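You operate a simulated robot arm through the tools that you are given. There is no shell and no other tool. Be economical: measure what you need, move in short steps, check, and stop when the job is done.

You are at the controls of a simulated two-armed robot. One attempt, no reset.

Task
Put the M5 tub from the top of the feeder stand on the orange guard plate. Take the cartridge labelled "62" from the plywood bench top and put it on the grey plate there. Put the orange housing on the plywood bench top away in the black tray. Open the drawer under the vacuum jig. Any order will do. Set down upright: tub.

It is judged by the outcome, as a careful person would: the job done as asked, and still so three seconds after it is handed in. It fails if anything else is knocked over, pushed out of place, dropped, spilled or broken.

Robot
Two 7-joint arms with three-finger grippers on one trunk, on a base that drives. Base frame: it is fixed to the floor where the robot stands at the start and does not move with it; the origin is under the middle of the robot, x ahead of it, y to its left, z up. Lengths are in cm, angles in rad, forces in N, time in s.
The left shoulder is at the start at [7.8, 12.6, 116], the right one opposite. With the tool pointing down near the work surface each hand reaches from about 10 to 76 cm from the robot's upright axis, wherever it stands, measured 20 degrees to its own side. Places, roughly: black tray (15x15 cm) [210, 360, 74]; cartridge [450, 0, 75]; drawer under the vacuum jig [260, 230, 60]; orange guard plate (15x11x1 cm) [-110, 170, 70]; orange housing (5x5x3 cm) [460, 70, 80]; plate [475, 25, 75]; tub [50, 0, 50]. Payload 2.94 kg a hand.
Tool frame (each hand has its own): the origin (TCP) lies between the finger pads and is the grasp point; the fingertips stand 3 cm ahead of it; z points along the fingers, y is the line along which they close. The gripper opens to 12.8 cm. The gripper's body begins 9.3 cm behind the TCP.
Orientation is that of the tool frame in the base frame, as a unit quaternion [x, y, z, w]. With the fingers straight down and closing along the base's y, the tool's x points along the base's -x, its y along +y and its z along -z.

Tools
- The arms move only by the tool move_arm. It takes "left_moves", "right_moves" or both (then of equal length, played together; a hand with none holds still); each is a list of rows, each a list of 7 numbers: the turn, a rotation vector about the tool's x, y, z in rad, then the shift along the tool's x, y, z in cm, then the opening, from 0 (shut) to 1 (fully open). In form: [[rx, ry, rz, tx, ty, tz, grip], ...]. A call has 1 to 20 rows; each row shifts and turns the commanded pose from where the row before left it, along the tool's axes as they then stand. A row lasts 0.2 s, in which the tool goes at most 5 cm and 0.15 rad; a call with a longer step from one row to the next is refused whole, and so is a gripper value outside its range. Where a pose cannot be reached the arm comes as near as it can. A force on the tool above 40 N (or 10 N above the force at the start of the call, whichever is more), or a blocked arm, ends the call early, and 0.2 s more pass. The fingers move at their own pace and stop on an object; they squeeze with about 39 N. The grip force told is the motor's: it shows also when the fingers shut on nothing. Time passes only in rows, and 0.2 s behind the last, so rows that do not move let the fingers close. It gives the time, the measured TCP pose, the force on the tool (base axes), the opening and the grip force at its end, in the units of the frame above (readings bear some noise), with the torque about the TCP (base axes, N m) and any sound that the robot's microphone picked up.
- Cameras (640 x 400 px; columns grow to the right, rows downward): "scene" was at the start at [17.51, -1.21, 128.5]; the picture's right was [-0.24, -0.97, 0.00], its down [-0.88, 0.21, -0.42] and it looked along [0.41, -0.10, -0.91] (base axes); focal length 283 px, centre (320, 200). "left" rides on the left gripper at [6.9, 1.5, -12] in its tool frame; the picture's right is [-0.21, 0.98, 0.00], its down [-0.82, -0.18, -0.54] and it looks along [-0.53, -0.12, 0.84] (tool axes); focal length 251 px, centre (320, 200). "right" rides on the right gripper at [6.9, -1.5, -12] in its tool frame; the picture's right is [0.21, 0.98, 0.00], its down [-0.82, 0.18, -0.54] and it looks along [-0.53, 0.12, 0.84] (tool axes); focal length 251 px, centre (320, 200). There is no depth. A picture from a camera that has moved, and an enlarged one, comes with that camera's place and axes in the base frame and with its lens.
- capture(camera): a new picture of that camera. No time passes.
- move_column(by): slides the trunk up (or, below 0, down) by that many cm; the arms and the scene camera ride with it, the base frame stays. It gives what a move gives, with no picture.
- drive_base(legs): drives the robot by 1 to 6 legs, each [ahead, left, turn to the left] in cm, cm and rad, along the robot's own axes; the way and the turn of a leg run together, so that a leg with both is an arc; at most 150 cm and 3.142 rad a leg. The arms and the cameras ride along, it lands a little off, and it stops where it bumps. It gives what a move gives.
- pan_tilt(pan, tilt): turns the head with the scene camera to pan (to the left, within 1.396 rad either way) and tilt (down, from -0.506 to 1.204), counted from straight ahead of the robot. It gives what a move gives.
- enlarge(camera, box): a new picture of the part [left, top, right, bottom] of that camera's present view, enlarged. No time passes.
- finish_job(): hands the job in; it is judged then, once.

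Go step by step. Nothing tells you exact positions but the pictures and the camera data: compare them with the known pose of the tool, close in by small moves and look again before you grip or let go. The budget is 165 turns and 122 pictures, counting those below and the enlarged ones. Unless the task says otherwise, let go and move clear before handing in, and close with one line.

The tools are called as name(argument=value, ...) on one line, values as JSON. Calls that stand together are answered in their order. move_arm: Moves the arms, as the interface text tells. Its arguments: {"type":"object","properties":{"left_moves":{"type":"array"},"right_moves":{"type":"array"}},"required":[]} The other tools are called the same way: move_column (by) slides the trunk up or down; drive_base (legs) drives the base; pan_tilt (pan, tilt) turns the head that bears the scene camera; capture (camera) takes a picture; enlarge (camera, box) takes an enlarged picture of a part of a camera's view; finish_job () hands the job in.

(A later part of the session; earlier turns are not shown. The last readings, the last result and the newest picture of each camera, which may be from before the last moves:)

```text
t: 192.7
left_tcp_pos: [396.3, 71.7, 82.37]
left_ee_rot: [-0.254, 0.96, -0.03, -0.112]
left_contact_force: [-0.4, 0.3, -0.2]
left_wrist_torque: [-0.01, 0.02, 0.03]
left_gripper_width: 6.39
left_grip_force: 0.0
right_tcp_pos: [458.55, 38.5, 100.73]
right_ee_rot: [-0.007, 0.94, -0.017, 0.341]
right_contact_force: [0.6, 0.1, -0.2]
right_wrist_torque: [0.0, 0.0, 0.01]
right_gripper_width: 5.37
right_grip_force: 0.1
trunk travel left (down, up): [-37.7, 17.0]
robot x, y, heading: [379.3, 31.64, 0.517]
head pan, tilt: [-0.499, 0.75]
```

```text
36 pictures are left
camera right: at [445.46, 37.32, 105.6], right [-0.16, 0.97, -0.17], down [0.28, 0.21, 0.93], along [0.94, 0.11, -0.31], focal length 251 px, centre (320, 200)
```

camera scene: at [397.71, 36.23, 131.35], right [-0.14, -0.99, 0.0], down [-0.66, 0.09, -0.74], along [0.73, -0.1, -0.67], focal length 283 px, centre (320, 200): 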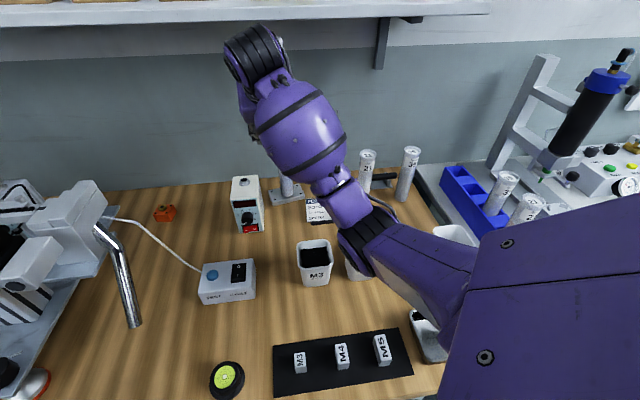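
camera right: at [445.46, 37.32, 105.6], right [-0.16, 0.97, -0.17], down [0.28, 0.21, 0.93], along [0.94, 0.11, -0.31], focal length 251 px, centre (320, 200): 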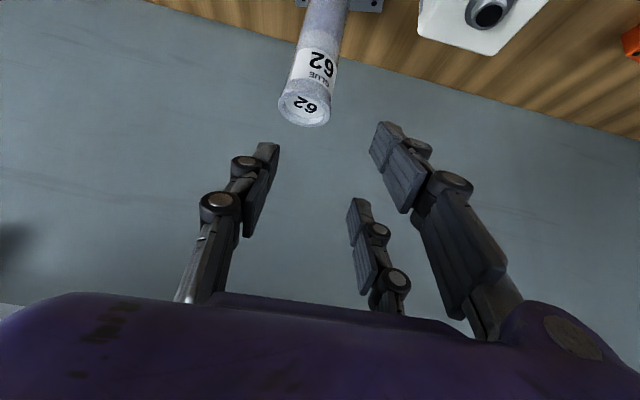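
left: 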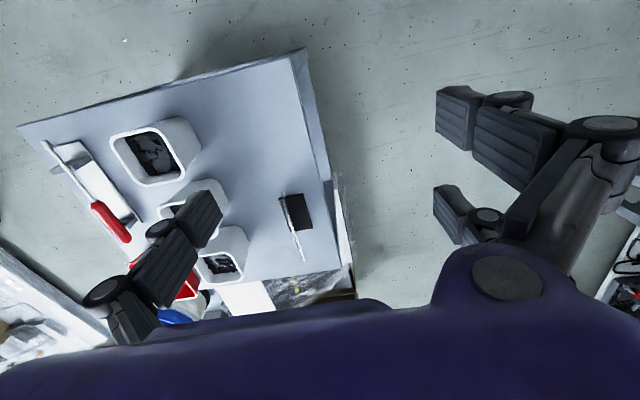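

The "62" stands upright on the grey plate. The housing is at about (458.4, 70.7), its sides turned about -29°. I shift the base left and a bit closer, then turn the hand to fit it.

drive_base(legs=[[10.8, 9.4, 0]])

move_arm(right_moves=[[0, 0.117, 0, 0, 0, 0, 0.6], [0, 0.117, 0, 0, 0, 0, 0.6], [0, 0.117, 0, 0, 0, 0, 0.6], [-0.0448, 0, -0.1247, 0, 0, 0, 0.6], [-0.0448, 0, -0.1247, 0, 0, 0, 0.6], [-0.0448, 0, -0.1247, 0, 0, 0, 0.6], [-0.0448, 0, -0.1247, 0, 0, 0, 0.6], [-0.0448, 0, -0.1247, 0, 0, 0, 0.6], [-0.0448, 0, -0.1247, 0, 0, 0, 0.6], [-0.0448, 0, -0.1247, 0, 0, 0, 0.6], [-0.0448, 0, -0.1247, 0, 0, 0, 0.6], [0, 0, 0, 0, 0, 0, 0.6]])

capture(camera="right")

capture(camera="scene")

```text
t: 194.2
left_tcp_pos: [400.92, 85.08, 82.29]
left_ee_rot: [-0.253, 0.96, -0.029, -0.112]
left_contact_force: [0.5, 0.5, -0.7]
left_wrist_torque: [-0.04, 0.04, 0.01]
left_gripper_width: 6.37
left_grip_force: 0.1
right_tcp_pos: [463.12, 52.02, 100.7]
right_ee_rot: [-0.006, 0.94, -0.016, 0.341]
right_contact_force: [0.6, 0.4, -0.8]
right_wrist_torque: [0.0, 0.0, -0.01]
right_gripper_width: 5.39
right_grip_force: 0.0
trunk travel left (down, up): [-37.7, 17.0]
robot x, y, heading: [384.01, 44.62, 0.517]
head pan, tilt: [-0.499, 0.75]
```

```text
t: 196.4
left_tcp_pos: [394.13, 84.83, 83.22]
left_ee_rot: [-0.254, 0.962, -0.03, -0.099]
left_contact_force: [-2.0, -0.4, 1.1]
left_wrist_torque: [0.03, -0.06, 0.0]
left_gripper_width: 6.41
left_grip_force: 0.0
right_tcp_pos: [452.94, 54.67, 97.9]
right_ee_rot: [-0.496, 0.86, 0.015, 0.122]
right_contact_force: [-0.3, -0.3, -0.1]
right_wrist_torque: [-0.02, -0.03, 0.01]
right_gripper_width: 7.68
right_grip_force: 0.0
trunk travel left (down, up): [-37.7, 17.0]
robot x, y, heading: [378.72, 44.78, 0.519]
head pan, tilt: [-0.499, 0.75]
stopped in row 11 (right hand): the arm was blocked; the commanded pose is now the measured one
```

```text
35 pictures are left
camera right: at [448.48, 46.31, 108.24], right [-0.94, 0.32, -0.14], down [0.13, 0.71, 0.69], along [0.32, 0.63, -0.71], focal length 251 px, centre (320, 200)
```

right: 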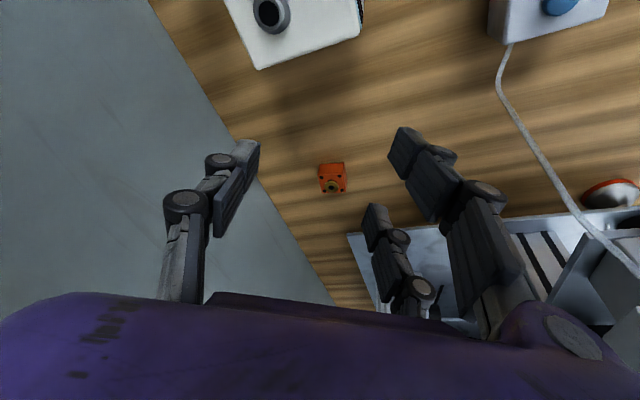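

```text
34 pictures are left
camera scene: at [394.27, 48.38, 131.79], right [-0.22, -0.97, -0.01], down [-0.65, 0.16, -0.74], along [0.73, -0.16, -0.67], focal length 283 px, centre (320, 200)
```

scene: 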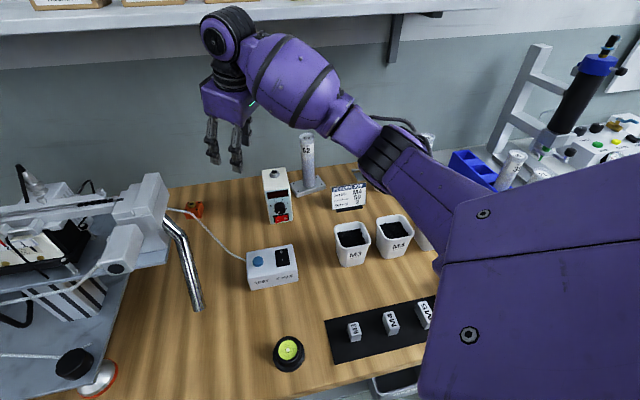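

The arm touched something (likely the shelf edge) at the end of the turn, and the base was pushed back 5 cm; the hand orientation is right now. I level it, move left away from the meter box, and go lower before advancing again.

move_arm(right_moves=[[-0.098, 0, 0, 0, 0, 0, 0.6], [0, 0, 0, -2.45, 1.42, 0.57, 0.6], [0, 0, 0, -2.45, 1.42, 0.57, 0.6], [0, 0, 0, -2.45, 1.42, 0.57, 0.6], [0, 0, 0, -2.45, 1.42, 0.57, 0.6], [0, 0, 0, -0.18, 0.43, 2.62, 0.6], [0, 0, 0, -0.18, 0.43, 2.62, 0.6], [0, 0, 0, -0.18, 0.43, 2.62, 0.6], [0, 0, 0, 0, 0, 0, 0.6]])

capture(camera="right")

pan_tilt(pan=-0.45, tilt=0.4)

capture(camera="scene")

```text
t: 198.4
left_tcp_pos: [396.12, 85.14, 82.55]
left_ee_rot: [-0.254, 0.96, -0.03, -0.112]
left_contact_force: [-0.8, -0.7, 0.2]
left_wrist_torque: [0.02, -0.03, 0.0]
left_gripper_width: 6.4
left_grip_force: 0.1
right_tcp_pos: [455.85, 68.16, 87.87]
right_ee_rot: [-0.49, 0.866, 0.063, 0.08]
right_contact_force: [0.6, -0.7, 0.3]
right_wrist_torque: [0.02, -0.07, 0.0]
right_gripper_width: 7.68
right_grip_force: 0.0
trunk travel left (down, up): [-37.7, 17.0]
robot x, y, heading: [379.52, 45.09, 0.516]
head pan, tilt: [-0.499, 0.75]
```

```text
33 pictures are left
camera right: at [452.6, 59.45, 98.31], right [-0.95, 0.32, -0.01], down [0.22, 0.68, 0.7], along [0.23, 0.66, -0.72], focal length 251 px, centre (320, 200)
```

right: 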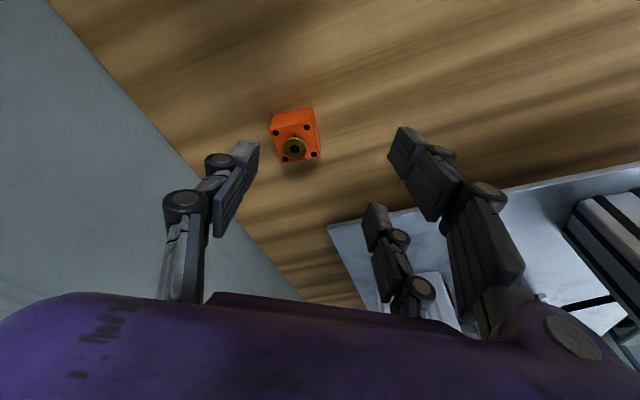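

```text
t: 199.2
left_tcp_pos: [396.06, 85.26, 82.41]
left_ee_rot: [-0.255, 0.96, -0.03, -0.112]
left_contact_force: [-0.3, 0.0, -0.2]
left_wrist_torque: [0.01, 0.02, 0.01]
left_gripper_width: 6.4
left_grip_force: 0.1
right_tcp_pos: [455.85, 68.12, 87.82]
right_ee_rot: [-0.49, 0.866, 0.062, 0.08]
right_contact_force: [-0.2, -0.5, 0.2]
right_wrist_torque: [0.01, 0.0, -0.01]
right_gripper_width: 7.69
right_grip_force: 0.1
trunk travel left (down, up): [-37.7, 17.0]
robot x, y, heading: [378.96, 45.12, 0.515]
head pan, tilt: [-0.45, 0.4]
```

```text
32 pictures are left
camera scene: at [398.53, 51.57, 134.32], right [0.07, -1.0, 0.0], down [-0.39, -0.03, -0.92], along [0.92, 0.06, -0.39], focal length 283 px, centre (320, 200)
```

scene: 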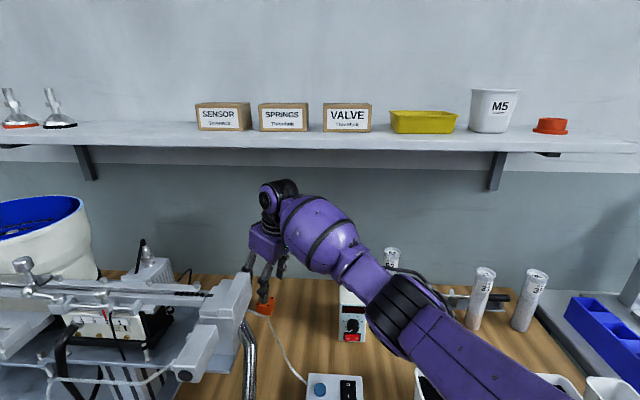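

The shelf is undisturbed, and the hand reaches well from here. I zoom on the housing to check its turn against the fingers.

enlarge(camera="right", box=[240, 85, 360, 175])

```text
4.44 times, centred on (300, 130) of right
camera zoom: at [452.68, 59.61, 98.21], right [-0.95, 0.32, -0.01], down [0.22, 0.68, 0.7], along [0.23, 0.66, -0.72], focal length 1118 px, centre (409, 511)
```

zoom: 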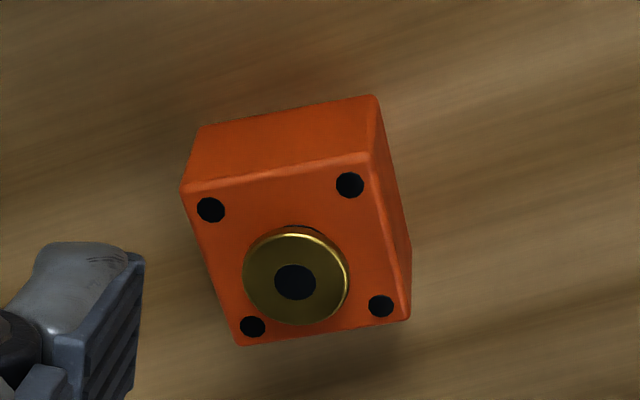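

Seen close, the housing is turned only about -8°. I turn the hand 0.4 rad more, line up over it and go down half way.

move_arm(right_moves=[[-0.027, 0.004, -0.131, 0, 0, 0, 0.6], [-0.027, 0.004, -0.131, 0, 0, 0, 0.6], [-0.027, 0.004, -0.131, 0, 0, 0, 0.6], [0, 0, 0, -0.3, -2.95, 0, 0.6], [0, 0, 0, 0, 0, 2.5, 0.6], [0, 0, 0, 0, 0, 2, 0.6], [0, 0, 0, 0, 0, 0, 0.6]])

capture(camera="right")

```text
t: 200.8
left_tcp_pos: [396.09, 85.12, 82.41]
left_ee_rot: [-0.254, 0.96, -0.03, -0.112]
left_contact_force: [0.4, 0.3, -0.2]
left_wrist_torque: [-0.03, 0.04, -0.04]
left_gripper_width: 6.41
left_grip_force: 0.1
right_tcp_pos: [458.83, 69.35, 83.53]
right_ee_rot: [-0.652, 0.751, 0.077, 0.065]
right_contact_force: [0.6, 0.1, 0.8]
right_wrist_torque: [0.0, 0.01, 0.01]
right_gripper_width: 7.66
right_grip_force: 0.0
trunk travel left (down, up): [-37.7, 17.0]
robot x, y, heading: [378.84, 45.13, 0.517]
head pan, tilt: [-0.45, 0.4]
```

```text
30 pictures are left
camera right: at [459.29, 60.06, 93.82], right [-1.0, -0.08, -0.01], down [-0.06, 0.71, 0.7], along [-0.04, 0.7, -0.72], focal length 251 px, centre (320, 200)
```

right: 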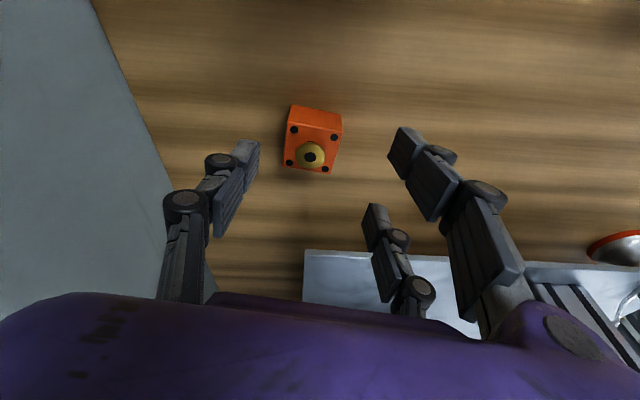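

Aligned within half a centimetre. I correct, go down to the housing and close.

move_arm(right_moves=[[0, 0, 0, -0.35, -0.5, 0, 0.6], [0, 0, 0, 0, 0, 2, 0.6], [0, 0, 0, 0, 0, 2, 0.6], [0, 0, 0, 0, 0, 1, 0.6], [0, 0, 0, 0, 0, 0, 0.6]])

capture(camera="right")

```text
t: 202.0
left_tcp_pos: [395.91, 85.23, 82.37]
left_ee_rot: [-0.254, 0.96, -0.03, -0.112]
left_contact_force: [-0.5, 0.4, 0.2]
left_wrist_torque: [0.01, 0.02, -0.03]
left_gripper_width: 6.41
left_grip_force: 0.0
right_tcp_pos: [458.76, 70.23, 78.73]
right_ee_rot: [-0.653, 0.751, 0.077, 0.064]
right_contact_force: [0.7, -1.1, -0.8]
right_wrist_torque: [-0.02, 0.03, -0.03]
right_gripper_width: 7.67
right_grip_force: 0.0
right hand out of reach, approached as far as the arm can: row 4
trunk travel left (down, up): [-37.7, 17.0]
robot x, y, heading: [379.11, 44.48, 0.519]
head pan, tilt: [-0.45, 0.4]
```

```text
29 pictures are left
camera right: at [459.22, 61.04, 89.22], right [-1.0, -0.08, -0.01], down [-0.06, 0.71, 0.7], along [-0.04, 0.7, -0.72], focal length 251 px, centre (320, 200)
```

right: 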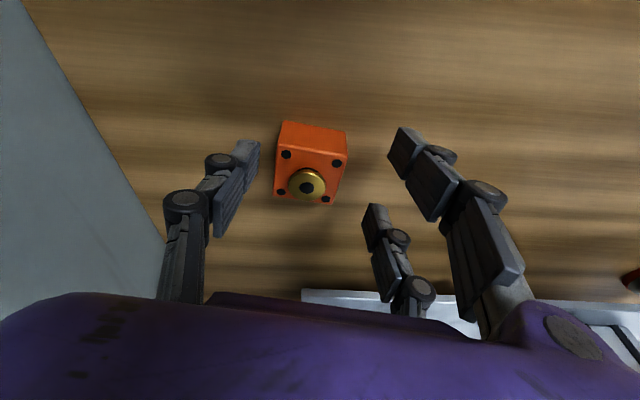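

The housing sits between the fingers. I close on it and lift.

move_arm(right_moves=[[0, 0, 0, 0, -0.4, 0, 0.6], [0, 0, 0, 0, 0, 0, 0.1], [0, 0, 0, 0, 0, 0, 0.1], [0, 0, 0, 0, 0, 0, 0.1], [0, 0, 0, 0, 0, 0, 0.1], [0, 0, 0, 0, 0, -1.5, 0.1], [0, 0, 0, 0, 0, -2, 0.1], [0, 0, 0, 0, 0, 0, 0.1]])

capture(camera="right")

```text
t: 203.8
left_tcp_pos: [396.19, 85.29, 82.39]
left_ee_rot: [-0.255, 0.96, -0.031, -0.113]
left_contact_force: [0.5, -0.5, 0.0]
left_wrist_torque: [-0.05, 0.02, 0.0]
left_gripper_width: 6.37
left_grip_force: 0.1
right_tcp_pos: [459.72, 69.64, 82.15]
right_ee_rot: [-0.653, 0.751, 0.077, 0.064]
right_contact_force: [0.5, -0.2, -1.5]
right_wrist_torque: [-0.01, -0.02, -0.01]
right_gripper_width: 4.1
right_grip_force: 39.1
right hand out of reach, approached as far as the arm can: row 1, 7
trunk travel left (down, up): [-37.7, 17.0]
robot x, y, heading: [378.94, 45.05, 0.52]
head pan, tilt: [-0.45, 0.4]
```

```text
28 pictures are left
camera right: at [460.17, 60.46, 92.5], right [-1.0, -0.08, -0.01], down [-0.06, 0.71, 0.7], along [-0.05, 0.7, -0.72], focal length 251 px, centre (320, 200)
```

right: 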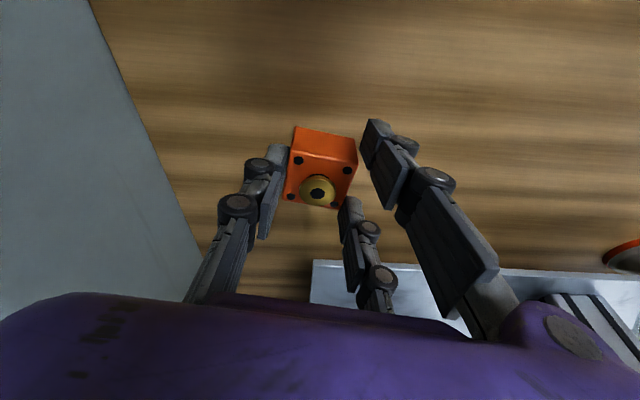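

The housing is held (4.1 cm). I raise it and bring it right and over the meter box, then back the base straight away from the bench, clear of the chute.

move_arm(right_moves=[[0, 0, 0, 0.45, -0.05, -2.8, 0.1], [0, 0, 0, 0.45, -0.05, -2.8, 0.1], [0, 0, 0, 0.45, -0.05, -2.8, 0.1], [0, 0, 0, 2.78, 0.63, -1.97, 0.1], [0, 0, 0, 2.78, 0.63, -1.97, 0.1], [0, 0, 0, 2.78, 0.63, -1.97, 0.1], [0, 0, 0, 2.78, 0.63, -1.97, 0.1], [0, 0, 0, 2.78, 0.63, -1.97, 0.1], [0, 0, 0, 0, 0, 0, 0.1]])

drive_base(legs=[[-33, 19, 0]])

pan_tilt(pan=-0.5, tilt=0.5)

capture(camera="scene")

```text
t: 206.0
left_tcp_pos: [396.0, 85.38, 82.57]
left_ee_rot: [-0.258, 0.959, -0.029, -0.113]
left_contact_force: [-0.7, -0.3, 0.9]
left_wrist_torque: [0.12, -0.03, -0.01]
left_gripper_width: 6.41
left_grip_force: 0.1
right_tcp_pos: [464.36, 56.23, 92.16]
right_ee_rot: [-0.66, 0.747, 0.082, 0.026]
right_contact_force: [-0.4, -1.7, 0.2]
right_wrist_torque: [0.09, 0.02, -0.02]
right_gripper_width: 4.08
right_grip_force: 38.8
right hand out of reach, approached as far as the arm can: row 1, 2, 3, 4, 5, 6, 7, 8
trunk travel left (down, up): [-37.7, 17.0]
robot x, y, heading: [379.16, 44.7, 0.524]
head pan, tilt: [-0.45, 0.4]
stopped in row 9 (right hand): the arm was blocked; the commanded pose is now the measured one
```

```text
t: 208.5
left_tcp_pos: [357.23, 85.92, 82.45]
left_ee_rot: [-0.256, 0.96, -0.031, -0.112]
left_contact_force: [-0.7, 0.4, 0.6]
left_wrist_torque: [-0.01, -0.02, 0.02]
left_gripper_width: 6.39
left_grip_force: 0.0
right_tcp_pos: [425.68, 56.69, 92.81]
right_ee_rot: [-0.657, 0.749, 0.08, 0.034]
right_contact_force: [0.0, 0.5, -1.2]
right_wrist_torque: [0.01, 0.0, -0.02]
right_gripper_width: 4.05
right_grip_force: 38.8
trunk travel left (down, up): [-37.7, 17.0]
robot x, y, heading: [340.19, 45.87, 0.528]
head pan, tilt: [-0.45, 0.4]
```

```text
t: 209.1
left_tcp_pos: [357.13, 86.09, 82.48]
left_ee_rot: [-0.256, 0.96, -0.03, -0.112]
left_contact_force: [0.7, -0.1, -0.3]
left_wrist_torque: [0.01, -0.01, -0.02]
left_gripper_width: 6.4
left_grip_force: 0.0
right_tcp_pos: [425.69, 56.63, 92.92]
right_ee_rot: [-0.657, 0.749, 0.08, 0.034]
right_contact_force: [-0.4, 0.6, -1.4]
right_wrist_torque: [-0.02, -0.03, -0.01]
right_gripper_width: 4.05
right_grip_force: 38.9
trunk travel left (down, up): [-37.7, 17.0]
robot x, y, heading: [340.23, 45.55, 0.521]
head pan, tilt: [-0.499, 0.499]
```

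```text
27 pictures are left
camera scene: at [359.62, 51.89, 133.42], right [0.02, -1.0, 0.0], down [-0.48, -0.01, -0.88], along [0.88, 0.02, -0.48], focal length 283 px, centre (320, 200)
```

scene: 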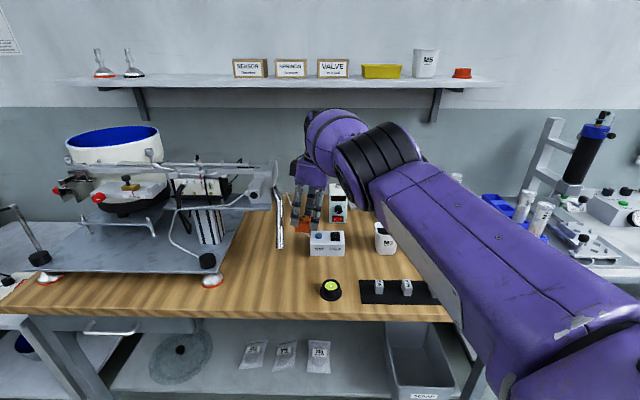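

The bench looks intact. I back further away and check the cartridge and surroundings.

drive_base(legs=[[-22, 12.6, 0]])

move_arm(right_moves=[[0, 0, 0, 4, 0, 0, 0.1], [0, 0, 0, 4, 0, 0, 0.1], [0, 0, 0, 4, 0, 0, 0.1], [0, 0, 0, 4, 0, 0, 0.1], [0, 0, 0, 0, 0, 0, 0.1]])

capture(camera="scene")

```text
t: 210.9
left_tcp_pos: [332.44, 86.07, 82.53]
left_ee_rot: [-0.256, 0.96, -0.031, -0.112]
left_contact_force: [-0.9, -0.4, 0.2]
left_wrist_torque: [0.01, 0.0, 0.04]
left_gripper_width: 6.38
left_grip_force: 0.1
right_tcp_pos: [400.98, 56.75, 92.85]
right_ee_rot: [-0.658, 0.748, 0.08, 0.033]
right_contact_force: [0.3, -0.5, -0.9]
right_wrist_torque: [-0.01, -0.08, 0.05]
right_gripper_width: 4.05
right_grip_force: 39.1
trunk travel left (down, up): [-37.7, 17.0]
robot x, y, heading: [315.66, 46.12, 0.52]
head pan, tilt: [-0.499, 0.499]
```

```text
t: 212.2
left_tcp_pos: [332.5, 86.12, 82.34]
left_ee_rot: [-0.256, 0.96, -0.029, -0.112]
left_contact_force: [-0.8, 0.0, -0.6]
left_wrist_torque: [-0.05, -0.02, 0.04]
left_gripper_width: 6.41
left_grip_force: 0.0
right_tcp_pos: [403.33, 42.11, 90.31]
right_ee_rot: [-0.658, 0.748, 0.082, 0.033]
right_contact_force: [-0.1, 0.1, -1.4]
right_wrist_torque: [-0.04, -0.02, 0.02]
right_gripper_width: 4.07
right_grip_force: 38.8
right hand out of reach, approached as far as the arm can: row 1, 2, 3, 4
trunk travel left (down, up): [-37.7, 17.0]
robot x, y, heading: [315.88, 45.86, 0.525]
head pan, tilt: [-0.499, 0.499]
```

```text
26 pictures are left
camera scene: at [334.96, 52.02, 133.42], right [0.02, -1.0, 0.0], down [-0.48, -0.01, -0.88], along [0.88, 0.02, -0.48], focal length 283 px, centre (320, 200)
```

scene: 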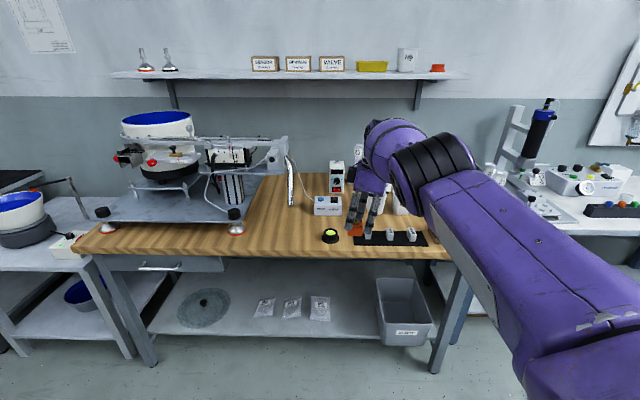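

All is in order there; "62" still stands. I draw the hand in to carry the housing safely.

move_arm(right_moves=[[0, 0, 0, 1.96, 3.35, -0.27, 0.1], [0, 0, 0, 1.96, 3.35, -0.27, 0.1], [0, 0, 0, 1.96, 3.35, -0.27, 0.1], [0, 0, 0, 1.96, 3.35, -0.27, 0.1], [0, 0, 0, 1.96, 3.35, -0.27, 0.1], [0, 0, 0, 1.96, 3.35, -0.27, 0.1], [0, 0, 0, 1.96, 3.35, -0.27, 0.1], [0, 0, 0, 1.96, 3.35, -0.27, 0.1], [0, 0, 0, 1.96, 3.35, -0.27, 0.1], [0.0206, -0.0104, 0.1295, 0, 0, 0, 0.1], [0.0206, -0.0104, 0.1295, 0, 0, 0, 0.1], [0.0206, -0.0104, 0.1295, 0, 0, 0, 0.1], [0.0206, -0.0104, 0.1295, 0, 0, 0, 0.1], [0.0206, -0.0104, 0.1295, 0, 0, 0, 0.1], [0.0206, -0.0104, 0.1295, 0, 0, 0, 0.1], [0.0206, -0.0104, 0.1295, 0, 0, 0, 0.1], [0, 0, 0, 0, 0, 0, 0.1]])

pan_tilt(pan=-0.55, tilt=0.4)

enlarge(camera="scene", box=[240, 130, 480, 290])

```text
t: 215.8
left_tcp_pos: [332.63, 86.08, 82.54]
left_ee_rot: [-0.257, 0.96, -0.03, -0.112]
left_contact_force: [-0.2, -0.5, 0.9]
left_wrist_torque: [0.02, -0.03, 0.0]
left_gripper_width: 6.43
left_grip_force: 0.0
right_tcp_pos: [406.04, 26.27, 90.78]
right_ee_rot: [-0.256, 0.963, 0.058, 0.066]
right_contact_force: [-0.6, -0.2, -2.1]
right_wrist_torque: [-0.02, 0.04, 0.0]
right_gripper_width: 4.08
right_grip_force: 38.4
right hand out of reach, approached as far as the arm can: row 1, 2, 3, 4, 5, 6, 7, 8, 9, 10, 11, 12, 13, 14, 15, 16
trunk travel left (down, up): [-37.7, 17.0]
robot x, y, heading: [315.5, 45.73, 0.52]
head pan, tilt: [-0.499, 0.499]
```

```text
t: 216.4
left_tcp_pos: [332.46, 86.01, 82.41]
left_ee_rot: [-0.256, 0.96, -0.03, -0.112]
left_contact_force: [0.1, -0.4, 0.4]
left_wrist_torque: [0.0, -0.01, 0.0]
left_gripper_width: 6.39
left_grip_force: 0.0
right_tcp_pos: [405.89, 26.27, 90.77]
right_ee_rot: [-0.257, 0.962, 0.059, 0.066]
right_contact_force: [-0.2, -0.4, -1.1]
right_wrist_torque: [-0.02, 0.01, -0.01]
right_gripper_width: 4.06
right_grip_force: 39.4
trunk travel left (down, up): [-37.7, 17.0]
robot x, y, heading: [315.68, 45.62, 0.523]
head pan, tilt: [-0.55, 0.4]
```

```text
2.50 times, centred on (360, 210) of scene
camera zoom: at [335.14, 51.47, 134.33], right [-0.03, -1.0, 0.0], down [-0.39, 0.01, -0.92], along [0.92, -0.03, -0.39], focal length 707 px, centre (220, 175)
```

zoom: 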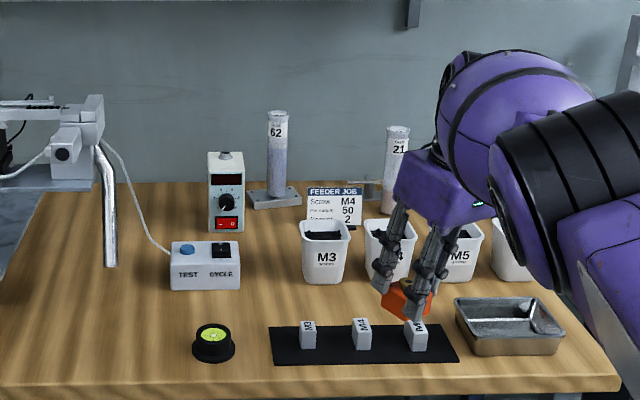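

"62" stands properly on the plate. The arm is stretched out to the right; I bring the hand in toward the body now.

move_arm(right_moves=[[0, 0, 0, 2.5, 3.6, 0, 0.1], [0, 0, 0, 2.5, 3.6, 0, 0.1], [0, 0, 0, 2.5, 3.6, 0, 0.1], [0, 0, 0, 2.5, 3.6, 0, 0.1], [0, 0, 0, 2.5, 3.6, 0, 0.1], [0, 0, 0, 2.5, 3.6, 0, 0.1], [0, 0, 0, 2.5, 3.6, 0, 0.1], [0, 0, 0, 2.5, 3.6, 0, 0.1], [0, 0, 0, 2.5, 3.6, 0, 0.1], [0, 0, 0, 2.5, 3.6, 0, 0.1], [0, 0, 0, 0, 0, 0, 0.1]])

capture(camera="right")

```text
t: 218.8
left_tcp_pos: [332.53, 85.98, 82.45]
left_ee_rot: [-0.256, 0.96, -0.03, -0.112]
left_contact_force: [0.0, 0.2, -0.6]
left_wrist_torque: [0.02, 0.01, 0.0]
left_gripper_width: 6.42
left_grip_force: 0.2
right_tcp_pos: [406.89, 38.92, 87.81]
right_ee_rot: [-0.256, 0.963, 0.059, 0.066]
right_contact_force: [0.5, 0.7, -1.6]
right_wrist_torque: [-0.04, 0.03, 0.01]
right_gripper_width: 4.05
right_grip_force: 39.0
right hand out of reach, approached as far as the arm can: row 1, 2, 3, 4, 5, 6, 7, 8, 9, 10
trunk travel left (down, up): [-37.7, 17.0]
robot x, y, heading: [315.89, 45.72, 0.523]
head pan, tilt: [-0.55, 0.4]
```

```text
24 pictures are left
camera right: at [400.44, 32.55, 98.48], right [-0.67, 0.74, 0.04], down [0.56, 0.48, 0.68], along [0.48, 0.48, -0.74], focal length 251 px, centre (320, 200)
```

right: 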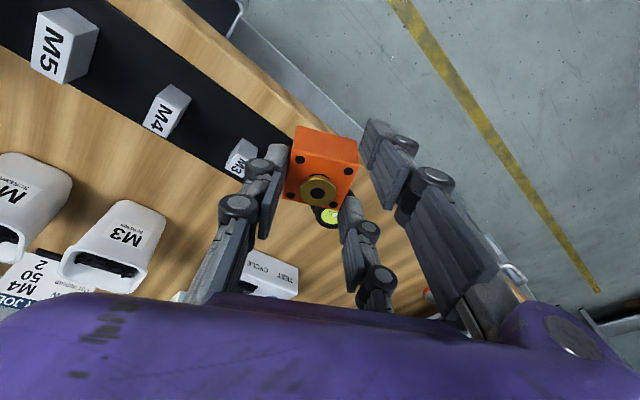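

The elbow seems locked straight. I try to unlock it by tilting the hand forward while drawing back.

move_arm(right_moves=[[0, -0.13, 0, 1, 2, 0, 0.1], [0, -0.13, 0, 1, 2, 0, 0.1], [0, -0.13, 0, 1, 2, 0, 0.1], [0, -0.13, 0, 1, 2, 0, 0.1], [0, -0.13, 0, 1, 2, 0, 0.1], [0, 0, 0, 4, 0, 0, 0.1], [0, 0, 0, 4, 0, 0, 0.1], [0, 0, 0, 4, 0, 0, 0.1], [0, 0, 0, 4, 0, 0, 0.1], [0, 0, 0, 4, 0, 0, 0.1], [0, 0, 0, 0, 0, 0, 0.1]])

capture(camera="scene")

```text
t: 220.5
left_tcp_pos: [332.38, 86.01, 82.38]
left_ee_rot: [-0.257, 0.96, -0.03, -0.111]
left_contact_force: [-0.3, 0.1, -0.8]
left_wrist_torque: [0.0, 0.04, 0.01]
left_gripper_width: 6.39
left_grip_force: 0.0
right_tcp_pos: [415.68, 43.57, 78.43]
right_ee_rot: [-0.22, 0.886, 0.142, 0.383]
right_contact_force: [-6.2, -1.4, 16.2]
right_wrist_torque: [0.27, 0.62, 0.26]
right_gripper_width: 4.12
right_grip_force: 39.3
right hand out of reach, approached as far as the arm can: row 1, 2, 3, 4, 5, 6, 7, 8
trunk travel left (down, up): [-37.7, 17.0]
robot x, y, heading: [315.59, 45.5, 0.523]
head pan, tilt: [-0.55, 0.4]
stopped in row 8 (right hand): the force on the tool passed its limit at 252 N (the readings are from after the stop); the commanded pose is now the measured one
```

```text
23 pictures are left
camera scene: at [334.99, 51.44, 134.36], right [-0.03, -1.0, 0.0], down [-0.39, 0.01, -0.92], along [0.92, -0.03, -0.39], focal length 283 px, centre (320, 200)
```

scene: 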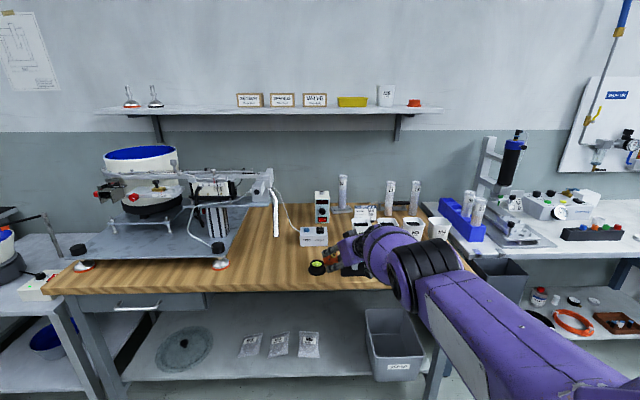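

The hand sank and touched the bench. I raise the trunk at once, which lifts the hand straight up.

move_column(by=16)

enlarge(camera="scene", box=[240, 170, 480, 330])

```text
t: 222.3
left_tcp_pos: [332.52, 86.09, 98.25]
left_ee_rot: [-0.256, 0.959, -0.03, -0.113]
left_contact_force: [0.0, -0.8, -0.4]
left_wrist_torque: [-0.03, -0.02, 0.03]
left_gripper_width: 6.43
left_grip_force: 0.0
right_tcp_pos: [417.18, 44.47, 123.73]
right_ee_rot: [-0.205, 0.806, 0.182, 0.525]
right_contact_force: [0.7, 0.0, -2.6]
right_wrist_torque: [0.01, 0.0, 0.01]
right_gripper_width: 4.09
right_grip_force: 39.2
trunk travel left (down, up): [-53.7, 1.0]
robot x, y, heading: [316.04, 45.65, 0.52]
head pan, tilt: [-0.55, 0.4]
```

```text
2.50 times, centred on (360, 250) of scene
camera zoom: at [326.41, 46.42, 152.24], right [-0.03, -1.0, 0.0], down [-0.39, 0.01, -0.92], along [0.92, -0.03, -0.39], focal length 707 px, centre (220, 75)
```

zoom: 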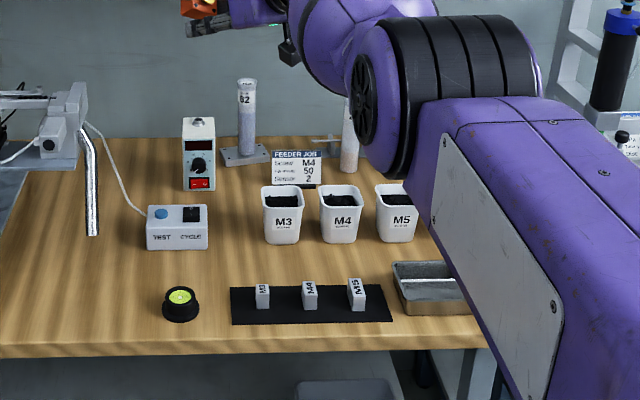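

Nothing on the bench was disturbed and the housing is still held; the arm has also unlocked. I draw the hand back carefully, in a short test.

move_arm(right_moves=[[0, 0, 0, 1.2, 0.1, -3, 0.1], [0, 0, 0, 1.2, 0.1, -3, 0.1], [0, 0, 0, 1.2, 0.1, -3, 0.1], [0, 0, 0, 0, 0, 0, 0.1]])

```text
t: 223.3
left_tcp_pos: [332.66, 86.07, 98.37]
left_ee_rot: [-0.256, 0.96, -0.031, -0.112]
left_contact_force: [0.1, 0.6, -0.3]
left_wrist_torque: [-0.04, -0.02, 0.0]
left_gripper_width: 6.42
left_grip_force: 0.1
right_tcp_pos: [416.89, 39.74, 123.95]
right_ee_rot: [-0.205, 0.806, 0.182, 0.525]
right_contact_force: [0.3, 0.0, -0.1]
right_wrist_torque: [-0.03, 0.02, 0.0]
right_gripper_width: 4.1
right_grip_force: 39.2
right hand out of reach, approached as far as the arm can: row 1, 2, 3
trunk travel left (down, up): [-53.7, 1.0]
robot x, y, heading: [315.79, 45.74, 0.521]
head pan, tilt: [-0.55, 0.4]
```

The elbow is still straight. I test whether a sideways or upward swing frees it, well above everything.

move_arm(right_moves=[[0, 0, 0, -2.8, 0.2, -1.2, 0.1], [0, 0, 0, -2.8, 0.2, -1.2, 0.1], [0, 0, 0, -2.8, 0.2, -1.2, 0.1], [0, 0, 0, 1.2, 0.1, -3, 0.1], [0, 0, 0, 1.2, 0.1, -3, 0.1], [0, 0, 0, 1.2, 0.1, -3, 0.1], [0, 0, 0, 1.2, 0.1, -3, 0.1], [0, 0, 0, 0, 0, 0, 0.1]])

```text
t: 225.1
left_tcp_pos: [332.35, 86.07, 98.39]
left_ee_rot: [-0.256, 0.96, -0.03, -0.112]
left_contact_force: [-0.2, -0.2, -0.3]
left_wrist_torque: [-0.03, 0.0, 0.03]
left_gripper_width: 6.42
left_grip_force: 0.0
right_tcp_pos: [415.48, 31.51, 134.36]
right_ee_rot: [-0.206, 0.805, 0.183, 0.525]
right_contact_force: [-0.6, -0.3, -1.3]
right_wrist_torque: [-0.04, 0.03, 0.01]
right_gripper_width: 4.11
right_grip_force: 39.2
right hand out of reach, approached as far as the arm can: row 4, 5, 6, 7
trunk travel left (down, up): [-53.7, 1.0]
robot x, y, heading: [315.78, 45.18, 0.523]
head pan, tilt: [-0.55, 0.4]
```

Upward is reachable, inward isn't. I look at the arm to understand its posture.

pan_tilt(pan=-0.7, tilt=0.3)

capture(camera="scene")

```text
t: 225.8
left_tcp_pos: [332.49, 85.99, 98.36]
left_ee_rot: [-0.256, 0.96, -0.03, -0.111]
left_contact_force: [-0.7, 0.2, 0.1]
left_wrist_torque: [-0.03, -0.01, 0.0]
left_gripper_width: 6.4
left_grip_force: 0.1
right_tcp_pos: [415.39, 31.54, 134.51]
right_ee_rot: [-0.206, 0.805, 0.183, 0.525]
right_contact_force: [0.0, -0.2, -1.7]
right_wrist_torque: [0.0, 0.03, 0.01]
right_gripper_width: 4.09
right_grip_force: 38.9
trunk travel left (down, up): [-53.7, 1.0]
robot x, y, heading: [315.97, 45.89, 0.524]
head pan, tilt: [-0.7, 0.3]
```

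```text
21 pictures are left
camera scene: at [326.26, 45.0, 153.2], right [-0.18, -0.98, 0.0], down [-0.29, 0.05, -0.96], along [0.94, -0.17, -0.3], focal length 283 px, centre (320, 200)
```

scene: 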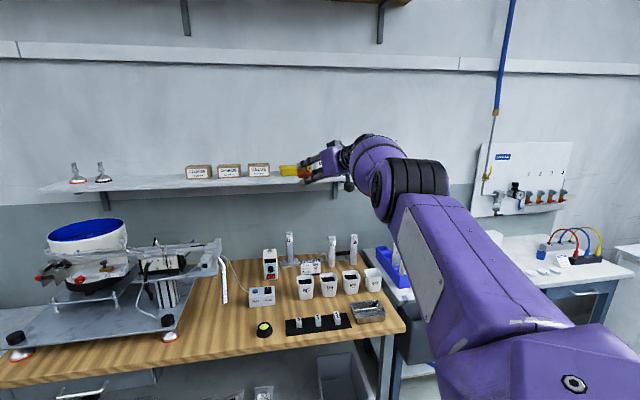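

The upper arm is raised forward with the elbow high; a tilted hand can't come in from there. I turn the hand back toward vertical in the free space first.

move_arm(right_moves=[[0, 0.14, 0, 0, 0, 0, 0.1], [0, 0.14, 0, 0, 0, 0, 0.1], [0, 0.14, 0, 0, 0, 0, 0.1], [0, 0.14, 0, 0, 0, 0, 0.1], [0, 0.14, 0, 0, 0, 0, 0.1], [0, 0.14, 0, 0, 0, 0, 0.1], [0, 0.14, 0, 0, 0, 0, 0.1], [0, 0, 0, 0, 0, 0, 0.1]])

```text
t: 227.6
left_tcp_pos: [332.5, 85.98, 98.51]
left_ee_rot: [-0.256, 0.96, -0.03, -0.112]
left_contact_force: [-0.5, -0.8, 0.1]
left_wrist_torque: [0.0, 0.03, 0.02]
left_gripper_width: 6.38
left_grip_force: 0.0
right_tcp_pos: [399.05, 30.94, 130.33]
right_ee_rot: [-0.266, 0.958, 0.064, 0.083]
right_contact_force: [0.3, 0.2, -1.7]
right_wrist_torque: [0.02, 0.0, -0.02]
right_gripper_width: 4.09
right_grip_force: 39.1
right hand out of reach, approached as far as the arm can: row 1, 2, 3, 4, 5, 6, 7
trunk travel left (down, up): [-53.7, 1.0]
robot x, y, heading: [315.67, 45.92, 0.521]
head pan, tilt: [-0.7, 0.3]
```

That works: the hand came in. I continue inward and to the left.

move_arm(right_moves=[[0, 0, 0, 2, 3.5, 0, 0.1], [0, 0, 0, 2, 3.5, 0, 0.1], [0, 0, 0, 2, 3.5, 0, 0.1], [0, 0, 0, 2, 3.5, 0, 0.1], [0, 0, 0, 2, 3.5, 0, 0.1], [0, 0, 0, 2, 3.5, 0, 0.1], [0, 0, 0, 0, 0, 0, 0.1]])

```text
t: 229.2
left_tcp_pos: [332.56, 85.95, 98.43]
left_ee_rot: [-0.256, 0.96, -0.03, -0.112]
left_contact_force: [0.5, -0.6, 0.0]
left_wrist_torque: [0.0, 0.02, -0.02]
left_gripper_width: 6.41
left_grip_force: 0.0
right_tcp_pos: [397.18, 42.8, 135.38]
right_ee_rot: [-0.267, 0.958, 0.065, 0.084]
right_contact_force: [-0.4, -0.3, -1.7]
right_wrist_torque: [0.05, 0.03, 0.0]
right_gripper_width: 4.08
right_grip_force: 38.6
right hand out of reach, approached as far as the arm can: row 1, 2, 3, 4, 5, 6
trunk travel left (down, up): [-53.7, 1.0]
robot x, y, heading: [316.0, 45.77, 0.52]
head pan, tilt: [-0.7, 0.3]
```

The hand is too high to come in. I back the base off a bit and lower the hand to about z=103, where folding is natural.

drive_base(legs=[[-10, 5.7, 0]])

move_arm(right_moves=[[0, 0, 0, 0, 0, 4, 0.1], [0, 0, 0, 0, 0, 4, 0.1], [0, 0, 0, 0, 0, 4, 0.1], [0, 0, 0, 0, 0, 4, 0.1], [0, 0, 0, 0, 0, 4, 0.1], [0, 0, 0, 0, 0, 4, 0.1], [0, 0, 0, 0, 0, 4, 0.1], [0, 0, 0, 4, 0, 0, 0.1], [0, 0, 0, 4, 0, 0, 0.1], [0, 0, 0, 4, 0, 0, 0.1], [0, 0, 0, 4, 0, 0, 0.1], [0, 0, 0, 0, 0, 0, 0.1]])

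```text
t: 230.4
left_tcp_pos: [321.14, 85.91, 98.42]
left_ee_rot: [-0.259, 0.959, -0.031, -0.112]
left_contact_force: [0.2, 0.1, 0.0]
left_wrist_torque: [0.0, 0.0, 0.02]
left_gripper_width: 6.39
left_grip_force: 0.0
right_tcp_pos: [385.98, 42.71, 135.15]
right_ee_rot: [-0.269, 0.957, 0.065, 0.084]
right_contact_force: [0.4, 0.8, -1.7]
right_wrist_torque: [0.01, 0.04, -0.01]
right_gripper_width: 4.08
right_grip_force: 39.2
trunk travel left (down, up): [-53.7, 1.0]
robot x, y, heading: [304.4, 45.22, 0.526]
head pan, tilt: [-0.7, 0.3]
```

```text
t: 233.0
left_tcp_pos: [321.01, 86.03, 98.49]
left_ee_rot: [-0.257, 0.959, -0.031, -0.112]
left_contact_force: [-0.4, 0.2, -0.4]
left_wrist_torque: [0.0, 0.0, 0.0]
left_gripper_width: 6.37
left_grip_force: 0.1
right_tcp_pos: [375.22, 39.15, 105.15]
right_ee_rot: [-0.268, 0.958, 0.065, 0.083]
right_contact_force: [0.4, 0.2, -2.0]
right_wrist_torque: [0.01, 0.03, -0.02]
right_gripper_width: 4.05
right_grip_force: 39.4
right hand out of reach, approached as far as the arm can: row 1, 3, 6, 7
trunk travel left (down, up): [-53.7, 1.0]
robot x, y, heading: [304.72, 45.23, 0.527]
head pan, tilt: [-0.7, 0.3]
```

The arm folds again. I continue to a compact carrying pose.

move_arm(right_moves=[[0, 0, 0, 2.5, 3, 0, 0.1], [0, 0, 0, 2.5, 3, 0, 0.1], [0, 0, 0, 2.5, 3, 0, 0.1], [0, 0, 0, 2.5, 3, 0, 0.1], [0, 0, 0, 2.5, 3, 0, 0.1], [0, 0, 0, 2.5, 3, 0, 0.1], [0, 0, 0, 0, 0, 0, 0.1]])

capture(camera="right")

```text
t: 234.6
left_tcp_pos: [320.96, 85.91, 98.37]
left_ee_rot: [-0.257, 0.96, -0.029, -0.111]
left_contact_force: [-0.7, 0.7, -0.5]
left_wrist_torque: [0.04, 0.02, -0.01]
left_gripper_width: 6.39
left_grip_force: 0.1
right_tcp_pos: [353.3, 47.09, 103.73]
right_ee_rot: [-0.268, 0.958, 0.065, 0.083]
right_contact_force: [0.6, 0.0, -1.5]
right_wrist_torque: [0.01, 0.05, 0.0]
right_gripper_width: 4.08
right_grip_force: 38.7
trunk travel left (down, up): [-53.7, 1.0]
robot x, y, heading: [304.3, 45.3, 0.52]
head pan, tilt: [-0.7, 0.3]
```

```text
20 pictures are left
camera right: at [346.6, 40.43, 114.06], right [-0.69, 0.72, 0.04], down [0.53, 0.47, 0.7], along [0.49, 0.51, -0.71], focal length 251 px, centre (320, 200)
```

right: 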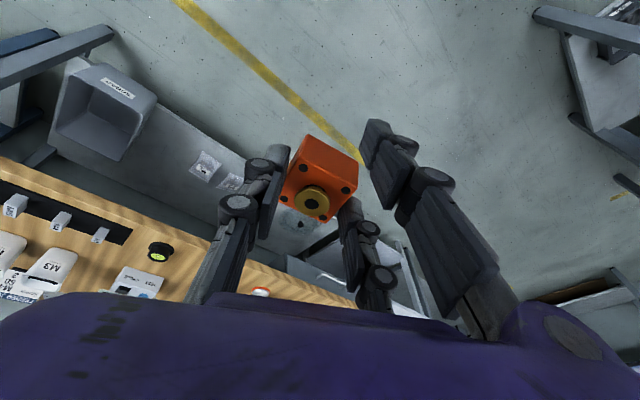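

The housing is safe in the hand. The tray can be reached from the east end of the grey bench (x>258), without passing the open drawer. I drive back north along the aisle and turn west.

drive_base(legs=[[0, 0, 1.05], [0, -42, 0], [140, 0, 0], [138, 0, 0]])

drive_base(legs=[[0, 0, 1.571]])

pan_tilt(pan=-0.2, tilt=0.5)

capture(camera="scene")

```text
t: 254.3
left_tcp_pos: [325.72, 354.33, 98.43]
left_ee_rot: [-0.696, 0.708, -0.081, -0.082]
left_contact_force: [0.2, -0.2, -0.2]
left_wrist_torque: [0.0, 0.0, -0.01]
left_gripper_width: 6.4
left_grip_force: 0.1
right_tcp_pos: [375.54, 362.04, 103.86]
right_ee_rot: [0.705, -0.702, -0.098, -0.042]
right_contact_force: [0.4, 0.1, -1.1]
right_wrist_torque: [0.0, -0.01, 0.04]
right_gripper_width: 4.03
right_grip_force: 39.1
trunk travel left (down, up): [-53.7, 1.0]
robot x, y, heading: [351.52, 319.27, 1.553]
head pan, tilt: [-0.7, 0.3]
```

```text
t: 258.5
left_tcp_pos: [315.61, 294.46, 98.34]
left_ee_rot: [0.993, -0.027, 0.116, 0.003]
left_contact_force: [0.3, -0.3, -0.3]
left_wrist_torque: [0.01, -0.03, 0.02]
left_gripper_width: 6.42
left_grip_force: 0.1
right_tcp_pos: [309.8, 344.43, 103.76]
right_ee_rot: [0.994, -0.016, -0.099, 0.038]
right_contact_force: [0.1, 0.8, -1.4]
right_wrist_torque: [0.01, -0.05, -0.03]
right_gripper_width: 4.04
right_grip_force: 39.2
trunk travel left (down, up): [-53.7, 1.0]
robot x, y, heading: [351.52, 318.98, 3.081]
head pan, tilt: [-0.7, 0.3]
```

```text
t: 259.4
left_tcp_pos: [315.62, 294.46, 98.31]
left_ee_rot: [0.993, -0.027, 0.115, 0.003]
left_contact_force: [-0.1, -0.1, 0.0]
left_wrist_torque: [0.02, 0.0, 0.01]
left_gripper_width: 6.41
left_grip_force: 0.0
right_tcp_pos: [309.79, 344.55, 103.68]
right_ee_rot: [0.994, -0.016, -0.099, 0.037]
right_contact_force: [-1.0, 0.9, -0.9]
right_wrist_torque: [0.03, 0.01, 0.02]
right_gripper_width: 4.03
right_grip_force: 39.2
trunk travel left (down, up): [-53.7, 1.0]
robot x, y, heading: [351.64, 319.24, 3.091]
head pan, tilt: [-0.201, 0.499]
```

```text
19 pictures are left
camera scene: at [341.27, 321.8, 151.37], right [0.25, 0.97, 0.0], down [0.46, -0.12, -0.88], along [-0.85, 0.22, -0.48], focal length 283 px, centre (320, 200)
```

scene: 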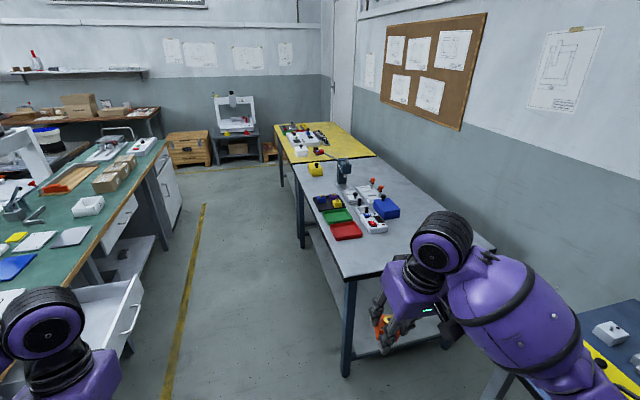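

The black tray with other housings is visible on the grey bench, nearest its south edge. I zoom in to find the free spot.

enlarge(camera="scene", box=[290, 150, 410, 250])

```text
4.00 times, centred on (350, 200) of scene
camera zoom: at [341.27, 321.8, 151.37], right [0.25, 0.97, 0.0], down [0.46, -0.12, -0.88], along [-0.85, 0.22, -0.48], focal length 1131 px, centre (200, 200)
```

zoom: 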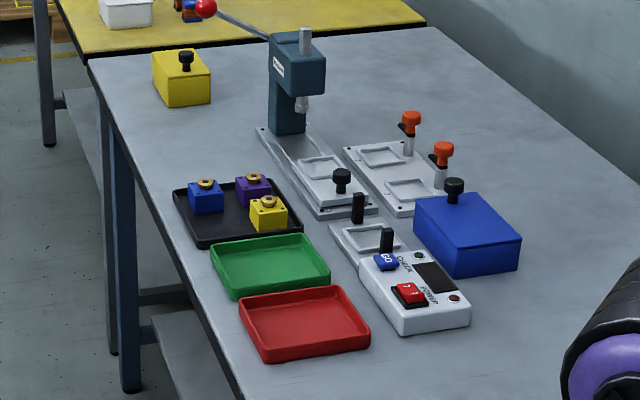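

The free spot in the black tray is at about (216.8, 356.6). I drive up to the east end of the bench so the hand reaches it comfortably.

drive_base(legs=[[0, 0, 0.05], [62, 0, 0], [0, -18, 0]])

pan_tilt(pan=-0.25, tilt=0.75)

capture(camera="scene")

```text
t: 265.1
left_tcp_pos: [254.36, 310.01, 98.43]
left_ee_rot: [0.993, 0.004, 0.116, 0.0]
left_contact_force: [0.2, 0.0, 0.4]
left_wrist_torque: [0.02, 0.0, 0.01]
left_gripper_width: 6.38
left_grip_force: 0.1
right_tcp_pos: [245.57, 359.59, 103.66]
right_ee_rot: [0.994, 0.013, -0.098, 0.04]
right_contact_force: [-1.1, 0.6, -1.6]
right_wrist_torque: [0.03, -0.01, -0.03]
right_gripper_width: 4.04
right_grip_force: 39.5
trunk travel left (down, up): [-53.7, 1.0]
robot x, y, heading: [288.76, 336.8, -3.139]
head pan, tilt: [-0.201, 0.499]
```

```text
t: 265.9
left_tcp_pos: [254.33, 309.82, 98.49]
left_ee_rot: [0.993, 0.002, 0.116, 0.0]
left_contact_force: [0.1, -1.2, -0.6]
left_wrist_torque: [0.01, -0.02, 0.06]
left_gripper_width: 6.42
left_grip_force: 0.2
right_tcp_pos: [245.65, 359.58, 103.75]
right_ee_rot: [0.994, 0.013, -0.097, 0.041]
right_contact_force: [0.7, 0.3, -0.8]
right_wrist_torque: [-0.01, -0.04, 0.02]
right_gripper_width: 4.0
right_grip_force: 39.4
trunk travel left (down, up): [-53.7, 1.0]
robot x, y, heading: [288.97, 336.62, -3.136]
head pan, tilt: [-0.25, 0.75]
```

```text
17 pictures are left
camera scene: at [279.23, 338.96, 149.17], right [0.24, 0.97, 0.0], down [0.66, -0.16, -0.73], along [-0.71, 0.18, -0.68], focal length 283 px, centre (320, 200)
```

scene: 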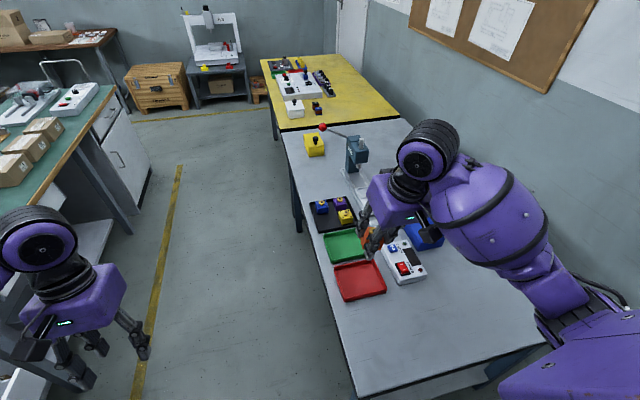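

I level the hand and move it over the free spot, staying 11 cm above.

move_arm(right_moves=[[0.048, 0, 0, 0, 0, 0, 0.1], [0, 0, 0, -3.98, 0.27, 0.81, 0.1], [0, 0, 0, -3.98, 0.27, 0.81, 0.1], [0, 0, 0, -3.98, 0.27, 0.81, 0.1], [0, 0, 0, -3.98, 0.27, 0.81, 0.1], [0, 0, 0, -3.98, 0.27, 0.81, 0.1], [0, 0, 0, -3.98, 0.27, 0.81, 0.1], [0, 0, 0, -3.98, 0.27, 0.81, 0.1], [0, 0, 0, 0.78, -0.12, 3.92, 0.1], [0, 0, 0, 0.78, -0.12, 3.92, 0.1], [0, 0, 0, 0.78, -0.12, 3.92, 0.1], [0, 0, 0, 0, 0, 0, 0.1]])

capture(camera="right")

enlarge(camera="scene", box=[280, 150, 440, 260])

```text
t: 268.5
left_tcp_pos: [254.41, 309.93, 98.46]
left_ee_rot: [0.993, 0.002, 0.115, 0.0]
left_contact_force: [-0.5, 0.6, -0.2]
left_wrist_torque: [0.01, 0.03, 0.01]
left_gripper_width: 6.39
left_grip_force: 0.0
right_tcp_pos: [217.1, 357.09, 91.52]
right_ee_rot: [0.995, 0.011, -0.098, 0.017]
right_contact_force: [-0.3, -0.4, -1.3]
right_wrist_torque: [-0.02, -0.01, 0.01]
right_gripper_width: 4.04
right_grip_force: 38.9
trunk travel left (down, up): [-53.7, 1.0]
robot x, y, heading: [289.02, 336.83, -3.133]
head pan, tilt: [-0.25, 0.75]
```

```text
16 pictures are left
camera right: at [226.22, 359.33, 102.04], right [0.24, -0.97, -0.01], down [-0.7, -0.18, 0.7], along [-0.68, -0.16, -0.72], focal length 251 px, centre (320, 200)
```

right: 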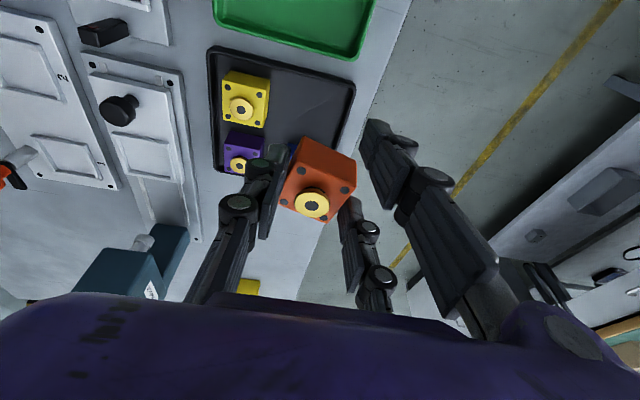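

```text
3.64 times, centred on (360, 205) of scene
camera zoom: at [279.44, 339.86, 149.4], right [0.34, 0.94, 0.0], down [0.62, -0.23, -0.75], along [-0.7, 0.26, -0.66], focal length 1028 px, centre (174, 182)
```

zoom: 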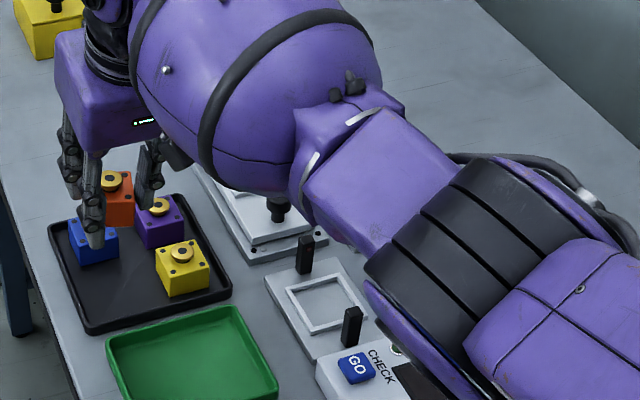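

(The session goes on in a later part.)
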